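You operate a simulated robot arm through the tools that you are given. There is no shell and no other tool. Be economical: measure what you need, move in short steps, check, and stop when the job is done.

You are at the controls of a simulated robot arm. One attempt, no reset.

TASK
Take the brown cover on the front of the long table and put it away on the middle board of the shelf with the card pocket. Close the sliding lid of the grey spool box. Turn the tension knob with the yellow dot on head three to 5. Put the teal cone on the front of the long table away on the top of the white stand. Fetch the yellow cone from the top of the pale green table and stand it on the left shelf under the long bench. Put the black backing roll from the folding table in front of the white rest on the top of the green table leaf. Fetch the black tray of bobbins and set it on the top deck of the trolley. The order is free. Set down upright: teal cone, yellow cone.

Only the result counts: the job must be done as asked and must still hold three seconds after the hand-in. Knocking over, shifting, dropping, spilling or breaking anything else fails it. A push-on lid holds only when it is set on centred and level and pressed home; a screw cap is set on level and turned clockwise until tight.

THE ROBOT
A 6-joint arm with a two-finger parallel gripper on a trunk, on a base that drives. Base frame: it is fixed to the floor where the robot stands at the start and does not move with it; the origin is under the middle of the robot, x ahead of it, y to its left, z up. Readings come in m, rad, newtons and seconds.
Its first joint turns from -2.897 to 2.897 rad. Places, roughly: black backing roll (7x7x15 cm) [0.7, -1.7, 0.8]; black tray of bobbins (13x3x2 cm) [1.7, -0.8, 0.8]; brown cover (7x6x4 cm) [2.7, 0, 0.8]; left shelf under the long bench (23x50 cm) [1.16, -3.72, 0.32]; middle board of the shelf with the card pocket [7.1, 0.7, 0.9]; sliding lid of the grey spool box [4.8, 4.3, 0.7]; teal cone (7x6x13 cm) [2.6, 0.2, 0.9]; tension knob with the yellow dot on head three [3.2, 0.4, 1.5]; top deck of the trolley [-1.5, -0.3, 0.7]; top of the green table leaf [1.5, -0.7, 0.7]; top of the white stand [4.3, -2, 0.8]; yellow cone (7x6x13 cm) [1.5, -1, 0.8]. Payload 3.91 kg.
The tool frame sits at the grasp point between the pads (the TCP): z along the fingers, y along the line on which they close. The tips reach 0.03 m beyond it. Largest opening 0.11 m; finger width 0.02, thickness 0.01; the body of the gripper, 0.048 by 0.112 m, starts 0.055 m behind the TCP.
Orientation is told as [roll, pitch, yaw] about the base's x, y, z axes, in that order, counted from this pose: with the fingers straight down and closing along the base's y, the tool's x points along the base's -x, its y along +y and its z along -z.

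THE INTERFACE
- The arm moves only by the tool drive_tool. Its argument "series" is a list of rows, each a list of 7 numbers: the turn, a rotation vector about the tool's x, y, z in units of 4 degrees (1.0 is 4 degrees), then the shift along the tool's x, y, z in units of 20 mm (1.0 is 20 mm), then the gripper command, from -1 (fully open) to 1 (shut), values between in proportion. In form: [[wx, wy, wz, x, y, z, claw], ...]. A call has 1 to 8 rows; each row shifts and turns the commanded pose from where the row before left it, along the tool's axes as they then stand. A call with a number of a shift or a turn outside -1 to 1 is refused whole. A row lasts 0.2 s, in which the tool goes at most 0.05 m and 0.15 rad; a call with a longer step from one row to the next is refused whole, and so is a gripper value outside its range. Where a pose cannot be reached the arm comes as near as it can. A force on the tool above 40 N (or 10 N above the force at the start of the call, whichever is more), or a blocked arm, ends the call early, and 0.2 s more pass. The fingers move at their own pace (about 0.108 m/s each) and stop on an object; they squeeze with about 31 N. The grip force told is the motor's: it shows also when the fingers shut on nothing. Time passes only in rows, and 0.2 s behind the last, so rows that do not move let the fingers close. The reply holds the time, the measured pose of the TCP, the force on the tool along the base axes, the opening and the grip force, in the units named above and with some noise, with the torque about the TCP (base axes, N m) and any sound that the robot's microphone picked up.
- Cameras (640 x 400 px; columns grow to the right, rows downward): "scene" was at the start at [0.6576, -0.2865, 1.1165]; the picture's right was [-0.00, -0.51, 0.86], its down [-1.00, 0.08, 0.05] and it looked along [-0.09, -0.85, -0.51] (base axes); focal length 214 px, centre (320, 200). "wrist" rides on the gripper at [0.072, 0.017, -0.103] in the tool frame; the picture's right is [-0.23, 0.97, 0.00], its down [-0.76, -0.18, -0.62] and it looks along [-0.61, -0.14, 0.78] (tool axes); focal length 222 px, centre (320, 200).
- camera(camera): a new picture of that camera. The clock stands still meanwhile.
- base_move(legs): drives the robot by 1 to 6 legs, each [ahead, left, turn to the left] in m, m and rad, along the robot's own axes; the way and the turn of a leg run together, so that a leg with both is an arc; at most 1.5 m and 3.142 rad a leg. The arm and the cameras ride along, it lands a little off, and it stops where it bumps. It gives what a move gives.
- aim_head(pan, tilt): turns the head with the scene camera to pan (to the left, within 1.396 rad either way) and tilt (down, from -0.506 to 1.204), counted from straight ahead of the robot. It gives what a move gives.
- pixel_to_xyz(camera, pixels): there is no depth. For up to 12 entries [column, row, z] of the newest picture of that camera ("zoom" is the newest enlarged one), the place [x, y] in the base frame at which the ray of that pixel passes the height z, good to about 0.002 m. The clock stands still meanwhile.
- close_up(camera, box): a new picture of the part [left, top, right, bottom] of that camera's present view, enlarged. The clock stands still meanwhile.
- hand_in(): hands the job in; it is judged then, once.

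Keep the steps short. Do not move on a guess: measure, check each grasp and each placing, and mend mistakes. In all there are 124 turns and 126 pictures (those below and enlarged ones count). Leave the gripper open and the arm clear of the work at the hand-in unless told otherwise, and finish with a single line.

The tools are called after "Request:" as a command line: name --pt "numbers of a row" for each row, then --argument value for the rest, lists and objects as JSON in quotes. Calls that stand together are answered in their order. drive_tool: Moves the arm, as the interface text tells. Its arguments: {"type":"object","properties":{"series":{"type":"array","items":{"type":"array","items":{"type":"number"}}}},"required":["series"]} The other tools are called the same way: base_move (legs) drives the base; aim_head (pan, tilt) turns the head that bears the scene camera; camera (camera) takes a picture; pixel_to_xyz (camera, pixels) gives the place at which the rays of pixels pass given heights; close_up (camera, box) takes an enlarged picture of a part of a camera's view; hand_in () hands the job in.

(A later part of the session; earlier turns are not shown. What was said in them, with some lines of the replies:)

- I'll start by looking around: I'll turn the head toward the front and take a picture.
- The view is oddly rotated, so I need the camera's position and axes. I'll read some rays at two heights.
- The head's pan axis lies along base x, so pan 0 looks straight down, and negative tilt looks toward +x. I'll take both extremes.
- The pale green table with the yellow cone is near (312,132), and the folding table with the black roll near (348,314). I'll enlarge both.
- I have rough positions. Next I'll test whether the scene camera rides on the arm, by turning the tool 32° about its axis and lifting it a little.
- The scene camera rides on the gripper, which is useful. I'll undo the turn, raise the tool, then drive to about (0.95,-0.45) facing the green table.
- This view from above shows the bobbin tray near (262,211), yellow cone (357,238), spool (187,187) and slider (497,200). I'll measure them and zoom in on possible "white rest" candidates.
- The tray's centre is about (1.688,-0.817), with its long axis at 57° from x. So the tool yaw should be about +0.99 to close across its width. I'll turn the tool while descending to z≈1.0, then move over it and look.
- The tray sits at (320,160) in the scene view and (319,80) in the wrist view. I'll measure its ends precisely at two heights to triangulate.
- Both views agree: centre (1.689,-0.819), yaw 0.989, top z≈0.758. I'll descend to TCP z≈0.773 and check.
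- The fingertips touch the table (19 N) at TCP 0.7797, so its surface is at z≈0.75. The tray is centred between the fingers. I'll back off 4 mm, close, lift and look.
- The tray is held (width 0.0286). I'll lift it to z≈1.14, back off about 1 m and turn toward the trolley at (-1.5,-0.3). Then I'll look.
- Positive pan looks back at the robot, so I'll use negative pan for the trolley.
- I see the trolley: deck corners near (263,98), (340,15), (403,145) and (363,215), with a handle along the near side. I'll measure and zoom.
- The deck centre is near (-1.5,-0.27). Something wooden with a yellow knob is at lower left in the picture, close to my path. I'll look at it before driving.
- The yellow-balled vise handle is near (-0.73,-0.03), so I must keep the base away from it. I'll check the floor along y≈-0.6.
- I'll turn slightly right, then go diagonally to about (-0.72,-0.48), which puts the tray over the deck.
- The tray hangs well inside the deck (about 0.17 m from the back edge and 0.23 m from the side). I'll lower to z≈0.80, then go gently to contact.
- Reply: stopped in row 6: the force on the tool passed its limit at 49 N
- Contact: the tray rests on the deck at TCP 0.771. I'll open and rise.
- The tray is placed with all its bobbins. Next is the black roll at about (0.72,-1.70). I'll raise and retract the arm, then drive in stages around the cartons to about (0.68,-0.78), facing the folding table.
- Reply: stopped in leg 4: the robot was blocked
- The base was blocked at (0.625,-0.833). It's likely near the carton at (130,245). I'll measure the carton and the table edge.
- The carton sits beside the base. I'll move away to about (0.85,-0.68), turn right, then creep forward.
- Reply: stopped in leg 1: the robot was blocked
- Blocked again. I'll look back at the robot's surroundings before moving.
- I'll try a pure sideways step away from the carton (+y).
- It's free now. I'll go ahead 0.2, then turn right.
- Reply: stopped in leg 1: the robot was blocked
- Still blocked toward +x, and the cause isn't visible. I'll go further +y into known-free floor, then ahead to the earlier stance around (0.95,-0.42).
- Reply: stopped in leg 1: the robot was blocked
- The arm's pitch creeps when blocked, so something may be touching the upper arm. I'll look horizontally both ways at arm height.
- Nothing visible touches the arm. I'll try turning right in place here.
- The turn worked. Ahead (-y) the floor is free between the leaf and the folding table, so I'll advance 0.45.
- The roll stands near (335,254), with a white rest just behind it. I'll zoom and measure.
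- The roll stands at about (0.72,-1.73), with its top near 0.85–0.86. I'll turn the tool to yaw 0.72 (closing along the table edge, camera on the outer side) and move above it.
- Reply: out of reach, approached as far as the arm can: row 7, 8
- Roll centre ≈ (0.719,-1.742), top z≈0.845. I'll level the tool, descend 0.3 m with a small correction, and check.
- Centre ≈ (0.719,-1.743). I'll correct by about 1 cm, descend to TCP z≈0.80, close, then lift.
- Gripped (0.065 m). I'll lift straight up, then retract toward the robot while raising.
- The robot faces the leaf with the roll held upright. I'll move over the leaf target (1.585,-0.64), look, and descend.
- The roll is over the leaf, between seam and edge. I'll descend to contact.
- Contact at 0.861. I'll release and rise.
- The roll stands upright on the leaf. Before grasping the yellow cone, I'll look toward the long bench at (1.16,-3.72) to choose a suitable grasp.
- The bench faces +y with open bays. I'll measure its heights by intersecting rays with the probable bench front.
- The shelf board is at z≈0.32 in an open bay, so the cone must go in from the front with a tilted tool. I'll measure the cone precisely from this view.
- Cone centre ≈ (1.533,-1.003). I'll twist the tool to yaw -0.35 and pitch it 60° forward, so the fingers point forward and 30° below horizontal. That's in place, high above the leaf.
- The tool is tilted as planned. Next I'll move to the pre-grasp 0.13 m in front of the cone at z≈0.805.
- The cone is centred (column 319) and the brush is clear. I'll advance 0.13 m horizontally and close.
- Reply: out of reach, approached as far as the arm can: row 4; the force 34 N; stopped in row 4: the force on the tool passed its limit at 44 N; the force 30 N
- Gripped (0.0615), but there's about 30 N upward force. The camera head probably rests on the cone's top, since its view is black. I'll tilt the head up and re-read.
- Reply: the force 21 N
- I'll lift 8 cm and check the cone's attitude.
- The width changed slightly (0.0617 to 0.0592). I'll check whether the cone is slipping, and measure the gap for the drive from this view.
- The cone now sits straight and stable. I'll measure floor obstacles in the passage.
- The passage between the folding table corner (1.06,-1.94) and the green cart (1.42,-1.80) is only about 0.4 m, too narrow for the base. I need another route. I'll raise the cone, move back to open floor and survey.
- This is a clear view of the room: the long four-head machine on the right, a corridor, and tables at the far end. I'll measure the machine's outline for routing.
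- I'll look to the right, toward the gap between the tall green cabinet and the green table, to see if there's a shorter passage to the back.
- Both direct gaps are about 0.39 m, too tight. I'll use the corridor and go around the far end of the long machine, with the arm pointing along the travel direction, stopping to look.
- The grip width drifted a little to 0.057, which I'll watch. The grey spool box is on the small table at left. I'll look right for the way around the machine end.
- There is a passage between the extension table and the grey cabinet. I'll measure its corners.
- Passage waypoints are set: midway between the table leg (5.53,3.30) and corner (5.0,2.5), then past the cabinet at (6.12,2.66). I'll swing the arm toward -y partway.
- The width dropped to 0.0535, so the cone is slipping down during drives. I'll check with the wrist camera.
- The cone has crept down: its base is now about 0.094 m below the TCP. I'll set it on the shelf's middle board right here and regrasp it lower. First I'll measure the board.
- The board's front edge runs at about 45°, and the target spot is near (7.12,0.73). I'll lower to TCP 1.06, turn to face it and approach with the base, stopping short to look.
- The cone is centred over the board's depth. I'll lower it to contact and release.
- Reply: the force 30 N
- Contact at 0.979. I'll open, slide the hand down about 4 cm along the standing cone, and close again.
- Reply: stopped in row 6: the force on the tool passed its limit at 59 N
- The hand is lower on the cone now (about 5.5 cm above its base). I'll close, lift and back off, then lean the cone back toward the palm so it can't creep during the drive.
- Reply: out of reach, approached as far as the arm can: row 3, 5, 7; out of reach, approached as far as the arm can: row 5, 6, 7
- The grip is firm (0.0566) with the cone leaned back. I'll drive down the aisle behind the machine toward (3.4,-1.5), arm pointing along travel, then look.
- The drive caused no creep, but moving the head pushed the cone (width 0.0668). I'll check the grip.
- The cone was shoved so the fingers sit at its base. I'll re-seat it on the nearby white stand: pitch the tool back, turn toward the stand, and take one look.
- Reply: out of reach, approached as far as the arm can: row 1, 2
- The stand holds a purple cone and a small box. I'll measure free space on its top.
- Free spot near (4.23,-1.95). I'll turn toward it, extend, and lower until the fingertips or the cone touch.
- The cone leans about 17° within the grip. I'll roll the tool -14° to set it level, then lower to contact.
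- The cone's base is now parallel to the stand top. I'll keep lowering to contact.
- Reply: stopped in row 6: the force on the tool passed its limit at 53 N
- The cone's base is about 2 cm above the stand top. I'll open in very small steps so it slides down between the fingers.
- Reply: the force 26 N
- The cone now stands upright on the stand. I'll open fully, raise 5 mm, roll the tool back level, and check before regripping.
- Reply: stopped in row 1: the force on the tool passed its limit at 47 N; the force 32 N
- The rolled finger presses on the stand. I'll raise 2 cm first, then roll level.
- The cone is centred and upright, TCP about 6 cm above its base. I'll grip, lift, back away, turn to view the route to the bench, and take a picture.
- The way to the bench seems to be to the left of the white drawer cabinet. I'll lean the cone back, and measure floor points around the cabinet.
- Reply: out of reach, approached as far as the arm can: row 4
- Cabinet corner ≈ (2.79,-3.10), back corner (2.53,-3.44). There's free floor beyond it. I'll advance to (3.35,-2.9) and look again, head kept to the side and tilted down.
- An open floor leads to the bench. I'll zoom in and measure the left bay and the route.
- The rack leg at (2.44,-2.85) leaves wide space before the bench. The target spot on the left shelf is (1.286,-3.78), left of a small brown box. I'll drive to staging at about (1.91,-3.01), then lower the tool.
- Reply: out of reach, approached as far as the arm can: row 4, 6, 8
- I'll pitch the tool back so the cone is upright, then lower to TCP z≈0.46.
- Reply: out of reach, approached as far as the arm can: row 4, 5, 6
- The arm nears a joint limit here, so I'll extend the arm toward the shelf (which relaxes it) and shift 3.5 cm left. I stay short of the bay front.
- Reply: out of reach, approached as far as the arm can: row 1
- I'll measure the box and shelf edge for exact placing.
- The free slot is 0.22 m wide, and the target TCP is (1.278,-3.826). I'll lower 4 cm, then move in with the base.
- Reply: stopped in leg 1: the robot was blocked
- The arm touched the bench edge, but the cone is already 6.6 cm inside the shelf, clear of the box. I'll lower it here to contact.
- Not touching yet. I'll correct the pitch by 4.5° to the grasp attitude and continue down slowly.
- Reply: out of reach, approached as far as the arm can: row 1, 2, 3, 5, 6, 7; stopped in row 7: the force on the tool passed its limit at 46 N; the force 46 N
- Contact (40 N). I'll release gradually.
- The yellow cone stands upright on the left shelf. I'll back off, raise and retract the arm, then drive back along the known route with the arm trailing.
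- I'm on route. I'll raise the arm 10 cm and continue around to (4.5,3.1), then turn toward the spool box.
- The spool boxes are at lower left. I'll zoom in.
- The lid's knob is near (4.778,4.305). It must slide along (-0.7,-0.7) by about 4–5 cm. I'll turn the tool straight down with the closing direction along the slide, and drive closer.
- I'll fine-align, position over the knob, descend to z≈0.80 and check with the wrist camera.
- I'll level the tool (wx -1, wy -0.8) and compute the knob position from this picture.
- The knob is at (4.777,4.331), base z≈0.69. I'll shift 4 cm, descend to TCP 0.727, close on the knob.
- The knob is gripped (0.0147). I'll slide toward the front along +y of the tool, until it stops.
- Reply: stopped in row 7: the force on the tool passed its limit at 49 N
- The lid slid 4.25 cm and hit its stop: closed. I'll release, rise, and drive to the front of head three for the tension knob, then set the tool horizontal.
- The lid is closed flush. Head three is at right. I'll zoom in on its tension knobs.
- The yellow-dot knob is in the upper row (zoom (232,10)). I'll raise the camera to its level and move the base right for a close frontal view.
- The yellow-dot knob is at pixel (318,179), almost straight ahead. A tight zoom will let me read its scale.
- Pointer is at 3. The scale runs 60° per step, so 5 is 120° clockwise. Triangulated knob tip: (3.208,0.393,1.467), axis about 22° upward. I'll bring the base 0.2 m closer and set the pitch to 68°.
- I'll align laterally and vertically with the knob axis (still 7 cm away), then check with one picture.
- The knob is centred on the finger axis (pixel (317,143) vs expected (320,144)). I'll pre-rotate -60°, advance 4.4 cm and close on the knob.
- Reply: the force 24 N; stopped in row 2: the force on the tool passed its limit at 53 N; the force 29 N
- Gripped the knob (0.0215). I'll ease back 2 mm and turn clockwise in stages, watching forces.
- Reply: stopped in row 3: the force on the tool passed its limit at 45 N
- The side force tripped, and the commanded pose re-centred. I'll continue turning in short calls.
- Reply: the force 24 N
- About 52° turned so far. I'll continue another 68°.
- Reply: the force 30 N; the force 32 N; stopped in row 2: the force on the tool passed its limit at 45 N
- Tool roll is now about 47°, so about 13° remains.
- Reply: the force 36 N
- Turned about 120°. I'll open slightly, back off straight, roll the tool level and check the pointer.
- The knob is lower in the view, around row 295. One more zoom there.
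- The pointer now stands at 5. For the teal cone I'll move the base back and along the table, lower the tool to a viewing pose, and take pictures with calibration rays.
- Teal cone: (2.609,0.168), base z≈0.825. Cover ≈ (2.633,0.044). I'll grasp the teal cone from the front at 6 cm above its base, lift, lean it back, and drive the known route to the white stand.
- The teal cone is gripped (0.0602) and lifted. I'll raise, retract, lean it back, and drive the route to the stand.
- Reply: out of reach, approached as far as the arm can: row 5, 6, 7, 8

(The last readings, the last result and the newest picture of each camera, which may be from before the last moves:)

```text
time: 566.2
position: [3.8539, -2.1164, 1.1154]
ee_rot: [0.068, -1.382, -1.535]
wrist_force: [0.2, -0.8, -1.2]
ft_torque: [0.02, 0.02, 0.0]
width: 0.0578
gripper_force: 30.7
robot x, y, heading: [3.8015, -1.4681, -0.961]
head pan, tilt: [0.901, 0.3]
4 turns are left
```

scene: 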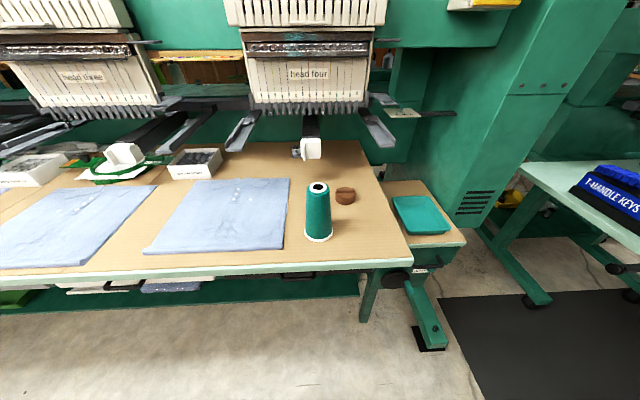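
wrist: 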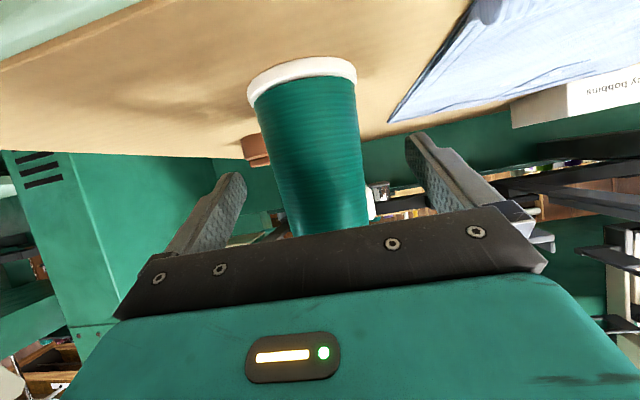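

I'm at (3.80,-1.47). Turning +0.60 puts the cone exactly over the free spot (4.21,-1.975). I'll turn, pitch the cone upright again and lower to z≈0.86.

Request:
base_move --legs '[[0, 0, 0.6]]'

Request:
drive_tool --pt "0 1 0 0 0 0 1" --pt "0 1 0 0 0 0 1" --pt "0 1 0 0 0 0 1" --pt "0 1 0 0 0 0 1" --pt "0 0.9 0 0 0 0 1" --pt "0 0 0 0 0 0 1"

Request:
drive_tool --pt "0 0 0 0.866 0 0.5 1" --pt "0 0 0 0.866 0 0.5 1" --pt "0 0 0 0.866 0 0.5 1" --pt "0 0 0 0.866 0 0.5 1" --pt "0 0 0 0.866 0 0.5 1" --pt "0 0 0 0.866 0 0.5 1" --pt "0 0 0 0.866 0 0.5 1" --pt "0 0 0 0.866 0 0.5 1"

Request:
drive_tool --pt "0 0 0 0.866 0 0.5 1" --pt "0 0 0 0.866 0 0.5 1" --pt "0 0 0 0.866 0 0.5 1" --pt "0 0 0 0.866 0 0.5 1"

Request:
camera --camera "wrist"

```text
time: 568.3
position: [4.2115, -1.968, 1.1158]
ee_rot: [0.068, -1.382, -0.928]
wrist_force: [-0.2, 0.0, -0.2]
ft_torque: [0.03, 0.04, 0.01]
width: 0.0576
gripper_force: 31.0
robot x, y, heading: [3.7951, -1.4693, -0.356]
head pan, tilt: [0.901, 0.3]
```

```text
time: 569.7
position: [4.2158, -1.9666, 1.1175]
ee_rot: [0.048, -1.169, -0.874]
wrist_force: [0.0, -0.4, -1.8]
ft_torque: [0.04, 0.0, 0.0]
width: 0.0571
gripper_force: 30.6
out of reach, approached as far as the arm can: row 1, 3
robot x, y, heading: [3.798, -1.471, -0.358]
head pan, tilt: [0.901, 0.3]
```

```text
time: 571.5
position: [4.233, -1.9774, 0.9578]
ee_rot: [0.048, -1.173, -0.874]
wrist_force: [-1.1, 0.0, -0.4]
ft_torque: [0.03, 0.02, 0.01]
width: 0.0571
gripper_force: 31.3
robot x, y, heading: [3.7946, -1.4679, -0.356]
head pan, tilt: [0.901, 0.3]
```

```text
time: 572.5
position: [4.2389, -1.985, 0.8797]
ee_rot: [0.047, -1.171, -0.875]
wrist_force: [-0.2, 0.9, -1.6]
ft_torque: [0.02, 0.03, -0.01]
width: 0.057
gripper_force: 31.4
robot x, y, heading: [3.7965, -1.471, -0.353]
head pan, tilt: [0.901, 0.3]
```

```text
2 pictures are left
3 turns are left
```

wrist: 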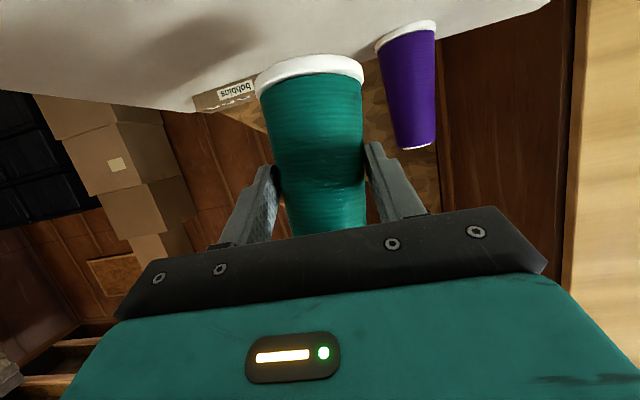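

Pitch needs +7.5° to match the grasp attitude. I'll correct it, lower to contact, release gradually, retreat, and return along the route to the cover's pre-grasp position, with one picture there.

Request:
drive_tool --pt "0 1 0 0.433 0 0.25 1" --pt "0 0.88 0 0.433 0 0.25 1" --pt "0 0 0 0.433 0 0.25 1" --pt "0 0 0 0.433 0 0.25 1"

Request:
drive_tool --pt "0 0 0 0.2165 0 0.125 1" --pt "0 0 0 0.2165 0 0.125 1" --pt "0 0 0 0.2165 0 0.125 1" --pt "0 0 0 0.2165 0 0.125 1" --pt "0 0 0 0.2165 0 0.125 1" --pt "0 0 0 0.2165 0 0.125 1" --pt "0 0 0 0.2165 0 0.125 1" --pt "0 0 0 0.2165 0 0.125 1"

Request:
drive_tool --pt "0 0 0 0.2165 0 0.125 1" --pt "0 0 0 0.2165 0 0.125 1" --pt "0 0 0 0.2165 0 0.125 1" --pt "0 0 0 0.2165 0 0.125 1" --pt "0 0 0 0.2165 0 0.125 1"

Request:
drive_tool --pt "0 0 0 -0.087 0 -0.05 0" --pt "0 0 0 0 0 0 -0.05" --pt "0 0 0 0 0 0 -0.1" --pt "0 0 0 0 0 0 -0.15" --pt "0 0 0 0 0 0 -0.25" --pt "0 0 0 0 0 0 -0.5" --pt "0 0 0 0 0 0 -1" --pt "0 0 0 0 0 0 -1"

Request:
camera --camera "wrist"

Request:
base_move --legs '[[-0.26, 0.149, 0]]'

Request:
drive_tool --pt "0 0 0 -0.616 0 -0.933 -1" --pt "0 0 0 -0.616 0 -0.933 -1" --pt "0 0 0 -0.616 0 -0.933 -1" --pt "0 0 0 -0.616 0 -0.933 -1" --pt "0 0 0 -0.616 0 -0.933 -1" --pt "0 0 0 -0.616 0 -0.933 -1" --pt "0 0 0 -0.616 0 -0.933 -1" --pt "0 0 0 -0.616 0 -0.933 -1"

Request:
drive_tool --pt "0 0 0 -0.616 0 -0.933 -1" --pt "0 0 0 -0.616 0 -0.933 -1" --pt "0 0 0 -0.616 0 -0.933 -1" --pt "0 0 0 -0.616 0 -0.933 -1" --pt "0 1 0 0 0 0 -1" --pt "0 1 0 0 0 0 -1" --pt "0 1 0 0 0 0 -1" --pt "0 0.65 0 0 0 0 -1"

Request:
base_move --legs '[[0.492, 1.046, 0], [0.514, 1.204, 0], [0.539, 1.192, 0], [-0.764, 0.623, 0], [-0.699, 0.36, 0], [-0.752, -0.044, 0]]'

Request:
base_move --legs '[[-0.776, -0.928, 0], [-0.543, -1.268, 0], [-0.043, -0.8, 0]]'

Request:
aim_head --pan 0 --tilt -0.05

Request:
camera --camera "scene"

Request:
pixel_to_xyz --camera "scene" --pixels '[[320, 200, 0.825], [320, 120, 0.825], [320, 280, 0.825], [220, 200, 0.825], [420, 200, 0.825], [220, 120, 0.825], [420, 120, 0.825], [220, 280, 0.825], [420, 280, 0.825], [320, 200, 0.86], [420, 200, 0.86], [220, 200, 0.86]]'

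```text
time: 573.5
position: [4.2413, -1.987, 0.841]
ee_rot: [0.037, -1.039, -0.861]
wrist_force: [-0.2, 0.3, -0.2]
ft_torque: [0.02, 0.0, 0.0]
width: 0.0568
gripper_force: 31.7
robot x, y, heading: [3.7962, -1.471, -0.361]
head pan, tilt: [0.901, 0.3]
```

```text
time: 574.6
position: [4.2426, -1.9858, 0.8205]
ee_rot: [0.035, -1.047, -0.861]
wrist_force: [1.7, -0.8, 4.8]
ft_torque: [-0.25, -0.03, 0.15]
width: 0.0557
gripper_force: 30.7
robot x, y, heading: [3.7954, -1.4717, -0.361]
head pan, tilt: [0.901, 0.3]
stopped in row 5: the force on the tool passed its limit at 42 N (the readings are from after the stop); the commanded pose is now the measured one
```

```text
time: 575.1
position: [4.2438, -1.9862, 0.8197]
ee_rot: [0.035, -1.055, -0.859]
wrist_force: [0.5, -0.9, 5.3]
ft_torque: [-0.24, 0.03, 0.07]
width: 0.0555
gripper_force: 30.9
robot x, y, heading: [3.7964, -1.4666, -0.357]
head pan, tilt: [0.901, 0.3]
stopped in row 2: the force on the tool passed its limit at 43 N (the readings are from after the stop); the commanded pose is now the measured one
```

```text
time: 576.9
position: [4.2423, -1.9863, 0.8213]
ee_rot: [0.035, -1.053, -0.858]
wrist_force: [0.1, 1.0, -0.8]
ft_torque: [-0.01, 0.01, -0.01]
width: 0.11
gripper_force: 0.1
robot x, y, heading: [3.7952, -1.4673, -0.356]
head pan, tilt: [0.901, 0.3]
```

```text
1 pictures are left
```

wrist: 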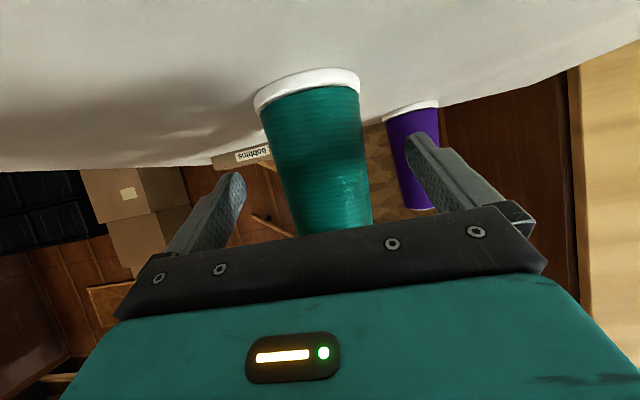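

```text
time: 579.0
position: [4.0483, -1.756, 0.82]
ee_rot: [0.035, -1.054, -0.854]
wrist_force: [-0.5, -0.3, 0.2]
ft_torque: [-0.01, 0.02, 0.02]
width: 0.1101
gripper_force: 0.1
robot x, y, heading: [3.5975, -1.2421, -0.353]
head pan, tilt: [0.901, 0.3]
```

```text
time: 580.8
position: [3.9884, -1.696, 0.981]
ee_rot: [0.034, -1.055, -0.852]
wrist_force: [-0.4, -0.4, 0.1]
ft_torque: [-0.01, -0.01, -0.02]
width: 0.1099
gripper_force: 0.2
robot x, y, heading: [3.599, -1.2409, -0.349]
head pan, tilt: [0.901, 0.3]
```

```text
time: 582.6
position: [3.9618, -1.6678, 1.0587]
ee_rot: [0.024, -0.8, -0.838]
wrist_force: [0.5, -0.4, 0.0]
ft_torque: [0.03, 0.01, -0.02]
width: 0.1101
gripper_force: 0.0
robot x, y, heading: [3.5961, -1.2381, -0.354]
head pan, tilt: [0.901, 0.3]
```

```text
time: 613.3
position: [4.8645, 2.7238, 1.0591]
ee_rot: [0.026, -0.801, -0.861]
wrist_force: [0.1, 0.4, 0.2]
ft_torque: [0.03, 0.03, -0.02]
width: 0.1098
gripper_force: 0.0
robot x, y, heading: [4.5101, 3.16, -0.375]
head pan, tilt: [0.901, 0.3]
```

```text
time: 629.8
position: [2.5097, 0.4048, 1.0596]
ee_rot: [0.025, -0.798, -0.874]
wrist_force: [0.6, 0.8, -0.2]
ft_torque: [0.0, -0.01, 0.02]
width: 0.11
gripper_force: 0.0
robot x, y, heading: [2.1628, 0.8457, -0.381]
head pan, tilt: [0.901, 0.3]
```

```text
time: 631.0
position: [2.5096, 0.4039, 1.0591]
ee_rot: [0.024, -0.799, -0.872]
wrist_force: [0.5, -0.3, -0.1]
ft_torque: [0.01, 0.01, 0.03]
width: 0.1103
gripper_force: 0.0
robot x, y, heading: [2.1624, 0.8423, -0.384]
head pan, tilt: [0.0, -0.051]
```

```text
0 pictures are left
```

scene: 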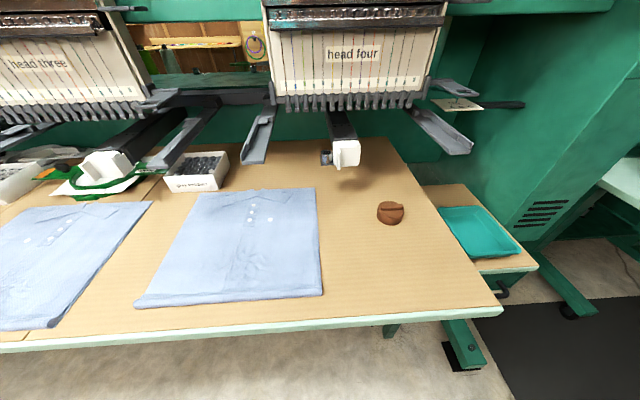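

```text
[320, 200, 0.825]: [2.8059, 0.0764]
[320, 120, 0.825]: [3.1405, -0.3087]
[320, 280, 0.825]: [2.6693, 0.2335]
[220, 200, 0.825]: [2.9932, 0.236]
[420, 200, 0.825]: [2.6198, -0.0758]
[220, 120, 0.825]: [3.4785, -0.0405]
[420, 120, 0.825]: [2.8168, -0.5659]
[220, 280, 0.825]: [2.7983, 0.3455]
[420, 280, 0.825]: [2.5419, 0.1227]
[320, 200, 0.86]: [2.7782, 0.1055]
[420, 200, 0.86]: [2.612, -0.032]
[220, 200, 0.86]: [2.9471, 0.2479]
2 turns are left
```

The teal cone stands upright on the white stand. Cover ≈ (2.649,0.026) from this view. I'll position, grasp it from above-front, lift, and drive to the shelf staging point.

Request:
base_move --legs '[[0.13, -0.2237, 0]]'

Request:
drive_tool --pt "0 0 0 -0.693 0 0.713 -1" --pt "0 0 0 -0.693 0 0.713 -1" --pt "0 0 0 -0.693 0 0.713 -1" --pt "0 0 0 -0.693 0 0.713 -1" --pt "0 0 0 -0.693 0 0.713 -1" --pt "0 0 0 -0.693 0 0.713 -1" --pt "0 0 0 -0.693 0 0.713 -1" --pt "0 0 0 -0.693 0 0.713 -1"

Request:
drive_tool --pt "0 0 0 0.717 0 0.697 -1" --pt "0 0 0 0.717 0 0.697 -1" --pt "0 0 0 0.717 0 0.697 -1" --pt "0 0 0 0.717 0 0.697 -1" --pt "0 0 0 0.717 0 0.697 -1" --pt "0 0 0 0.717 0 0.697 -1" --pt "0 0 0 0.717 0 0.697 -1"

Request:
drive_tool --pt "0 0 0 0.358 0 0.348 -1" --pt "0 0 0 0.358 0 0.348 -1" --pt "0 0 0 0.358 0 0.348 -1" --pt "0 0 0 0.358 0 0.348 -1" --pt "0 0 0 0.358 0 0.348 -1" --pt "0 0 0 0.25 0 0.24 -1"

Request:
drive_tool --pt "0 0 0 0 0 0 1" --pt "0 0 0 0 0 0 1" --pt "0 0 0 0 0 0 1" --pt "0 0 0 0 0 0 1" --pt "0 0 0 -0.358 0 -0.348 1" --pt "0 0 0 -0.717 0 -0.697 1" --pt "0 0 0 -0.717 0 -0.697 1" --pt "0 0 0 -0.717 0 -0.697 1"

Request:
drive_tool --pt "0 0 0 -0.717 0 -0.697 1" --pt "0 0 0 -0.717 0 -0.697 1" --pt "0 0 0 -0.717 0 -0.697 1" --pt "0 0 0 -0.717 0 -0.697 1" --pt "0 0 0 -0.717 0 -0.697 1" --pt "0 0 0 -0.717 0 -0.697 1" --pt "0 0 0 -0.717 0 -0.697 1" --pt "0 0 0 -0.717 0 -0.697 1"

Request:
drive_tool --pt "0 0 0 0.693 0 -0.713 1" --pt "0 0 0 0.693 0 -0.713 1" --pt "0 0 0 0.693 0 -0.713 1" --pt "0 0 0 0.693 0 -0.713 1" --pt "0 0 0 0.693 0 -0.713 1" --pt "0 0 0 0.693 0 -0.713 1" --pt "0 0 0 0.693 0 -0.713 1" --pt "0 0 0 0.693 0 -0.713 1"

Request:
base_move --legs '[[-0.064, 1.2295, 0], [0.507, 1.014, 0], [0.738, 0.977, 0], [0.754, 0.056, 0], [0.724, -0.376, 0], [1.018, -0.516, 0]]'

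```text
time: 632.8
position: [2.5453, 0.1449, 1.06]
ee_rot: [0.025, -0.799, -0.883]
wrist_force: [-0.7, 0.1, 0.7]
ft_torque: [-0.02, 0.01, 0.01]
width: 0.11
gripper_force: 0.0
robot x, y, heading: [2.2009, 0.589, -0.39]
head pan, tilt: [0.0, -0.051]
```

```text
time: 634.6
position: [2.6502, 0.0241, 1.0577]
ee_rot: [0.025, -0.802, -0.881]
wrist_force: [-0.6, 0.7, 0.5]
ft_torque: [-0.01, -0.01, -0.01]
width: 0.1097
gripper_force: 0.1
robot x, y, heading: [2.1959, 0.5884, -0.394]
head pan, tilt: [0.0, -0.051]
```

```text
time: 636.2
position: [2.6504, 0.0263, 0.9198]
ee_rot: [0.024, -0.8, -0.881]
wrist_force: [-0.3, -0.8, -0.2]
ft_torque: [-0.02, -0.01, 0.0]
width: 0.1101
gripper_force: 0.1
robot x, y, heading: [2.1973, 0.5871, -0.391]
head pan, tilt: [0.0, -0.051]
```

```text
time: 637.6
position: [2.6496, 0.0269, 0.8606]
ee_rot: [0.022, -0.799, -0.882]
wrist_force: [0.7, 0.3, 0.5]
ft_torque: [-0.01, -0.03, 0.0]
width: 0.11
gripper_force: 0.1
robot x, y, heading: [2.1987, 0.5888, -0.394]
head pan, tilt: [0.0, -0.051]
```

```text
time: 639.4
position: [2.6505, 0.0257, 0.9318]
ee_rot: [0.023, -0.8, -0.881]
wrist_force: [-0.5, 0.6, -0.7]
ft_torque: [0.03, -0.01, 0.01]
width: 0.0557
gripper_force: 30.9
robot x, y, heading: [2.201, 0.5875, -0.393]
head pan, tilt: [0.0, -0.051]
```

```text
time: 641.2
position: [2.6479, 0.0228, 1.0892]
ee_rot: [0.025, -0.799, -0.882]
wrist_force: [-0.4, -1.0, 0.0]
ft_torque: [-0.01, 0.0, -0.01]
width: 0.0554
gripper_force: 30.9
robot x, y, heading: [2.1986, 0.5852, -0.39]
head pan, tilt: [0.0, -0.051]
```

```text
time: 643.0
position: [2.5442, 0.1468, 1.0908]
ee_rot: [0.024, -0.798, -0.881]
wrist_force: [0.0, -0.7, -0.7]
ft_torque: [0.03, 0.01, 0.01]
width: 0.0554
gripper_force: 30.4
robot x, y, heading: [2.1989, 0.5851, -0.397]
head pan, tilt: [0.0, -0.051]
```

```text
time: 673.5
position: [6.8056, 0.8508, 1.0918]
ee_rot: [0.025, -0.8, -0.913]
wrist_force: [0.2, -0.3, 1.6]
ft_torque: [-0.01, 0.01, 0.0]
width: 0.0552
gripper_force: 30.6
robot x, y, heading: [6.4721, 1.2995, -0.428]
head pan, tilt: [0.0, -0.051]
1 turns are left
```

The cover is held (0.055). In this last turn I'll lower to 1.00, move in over the board's mid-depth, lower to contact, release, retreat clear and hand in.

Request:
drive_tool --pt "0 0 0 0.717 0 0.697 1" --pt "0 0 0 0.717 0 0.697 1" --pt "0 0 0 0.717 0 0.697 1" --pt "0 0 0 0.717 0 0.697 1" --pt "0 0 0 0.43 0 0.418 1"

Request:
base_move --legs '[[0.28, -0.108, 0]]'

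Request:
drive_tool --pt "0 0 0 0.717 0 0.697 1" --pt "0 0 0 0.717 0 0.697 1" --pt "0 0 0 0.358 0 0.348 1" --pt "0 0 0 0.179 0 0.174 1" --pt "0 0 0 0.179 0 0.174 1" --pt "0 0 0 0.179 0 0.174 1" --pt "0 0 0 0.179 0 0.174 1" --pt "0 0 0 0.179 0 0.174 1"

Request:
drive_tool --pt "0 0 0 0.179 0 0.174 1" --pt "0 0 0 0.179 0 0.174 1" --pt "0 0 0 0.179 0 0.174 1"

Request:
drive_tool --pt "0 0 0 -0.036 0 -0.035 0.05" --pt "0 0 0 0 0 0 -0.05" --pt "0 0 0 0 0 0 -0.15" --pt "0 0 0 0 0 0 -0.4" --pt "0 0 0 0 0 0 -1" --pt "0 0 0 0 0 0 -1" --pt "0 0 0 -0.358 0 -0.348 -1" --pt "0 0 0 -0.717 0 -0.697 -1"

Request:
base_move --legs '[[-0.327, 0.126, 0]]'

Request:
hand_in

```text
time: 674.7
position: [6.8041, 0.8528, 0.9998]
ee_rot: [0.023, -0.799, -0.912]
wrist_force: [0.0, -0.6, 0.1]
ft_torque: [-0.02, -0.02, -0.01]
width: 0.0553
gripper_force: 30.8
robot x, y, heading: [6.4758, 1.3011, -0.421]
head pan, tilt: [0.0, -0.051]
```

```text
time: 676.7
position: [7.0142, 0.64, 0.9983]
ee_rot: [0.025, -0.799, -0.915]
wrist_force: [-0.5, 0.2, 0.3]
ft_torque: [0.03, -0.01, -0.02]
width: 0.0552
gripper_force: 30.1
robot x, y, heading: [6.6865, 1.0938, -0.426]
head pan, tilt: [0.0, -0.051]
```

```text
time: 677.7
position: [7.0142, 0.6423, 0.949]
ee_rot: [0.023, -0.806, -0.913]
wrist_force: [-1.0, 1.9, 9.3]
ft_torque: [0.01, 0.17, -0.04]
width: 0.0538
gripper_force: 31.7
robot x, y, heading: [6.6819, 1.0944, -0.425]
head pan, tilt: [0.0, -0.051]
stopped in row 5: the force on the tool passed its limit at 46 N (the readings are from after the stop); the commanded pose is now the measured one
```

```text
time: 678.2
position: [7.0152, 0.6403, 0.9483]
ee_rot: [0.021, -0.813, -0.91]
wrist_force: [-0.7, 0.6, 10.3]
ft_torque: [0.17, 0.21, -0.03]
width: 0.054
gripper_force: 31.1
robot x, y, heading: [6.6877, 1.0923, -0.431]
head pan, tilt: [0.0, -0.051]
stopped in row 2: the force on the tool passed its limit at 47 N (the readings are from after the stop); the commanded pose is now the measured one
```

```text
time: 680.0
position: [7.0118, 0.6404, 0.9774]
ee_rot: [0.022, -0.81, -0.913]
wrist_force: [-0.1, 0.0, -0.5]
ft_torque: [-0.03, 0.02, 0.0]
width: 0.1101
gripper_force: 0.1
robot x, y, heading: [6.6835, 1.0908, -0.426]
head pan, tilt: [0.0, -0.051]
```

```text
time: 682.2
position: [6.7601, 0.8896, 0.9771]
ee_rot: [0.022, -0.812, -0.919]
wrist_force: [0.3, 0.7, 1.2]
ft_torque: [-0.04, -0.01, 0.02]
width: 0.1102
gripper_force: 0.1
robot x, y, heading: [6.4372, 1.3412, -0.431]
head pan, tilt: [0.0, -0.051]
```

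```text
The job is handed in.
```

All seven tasks are done and handed in; the brown cover's final rest on the shelf is unphotographed (pictures ran out), and early base bumps by the carton and bench left no visible shift.
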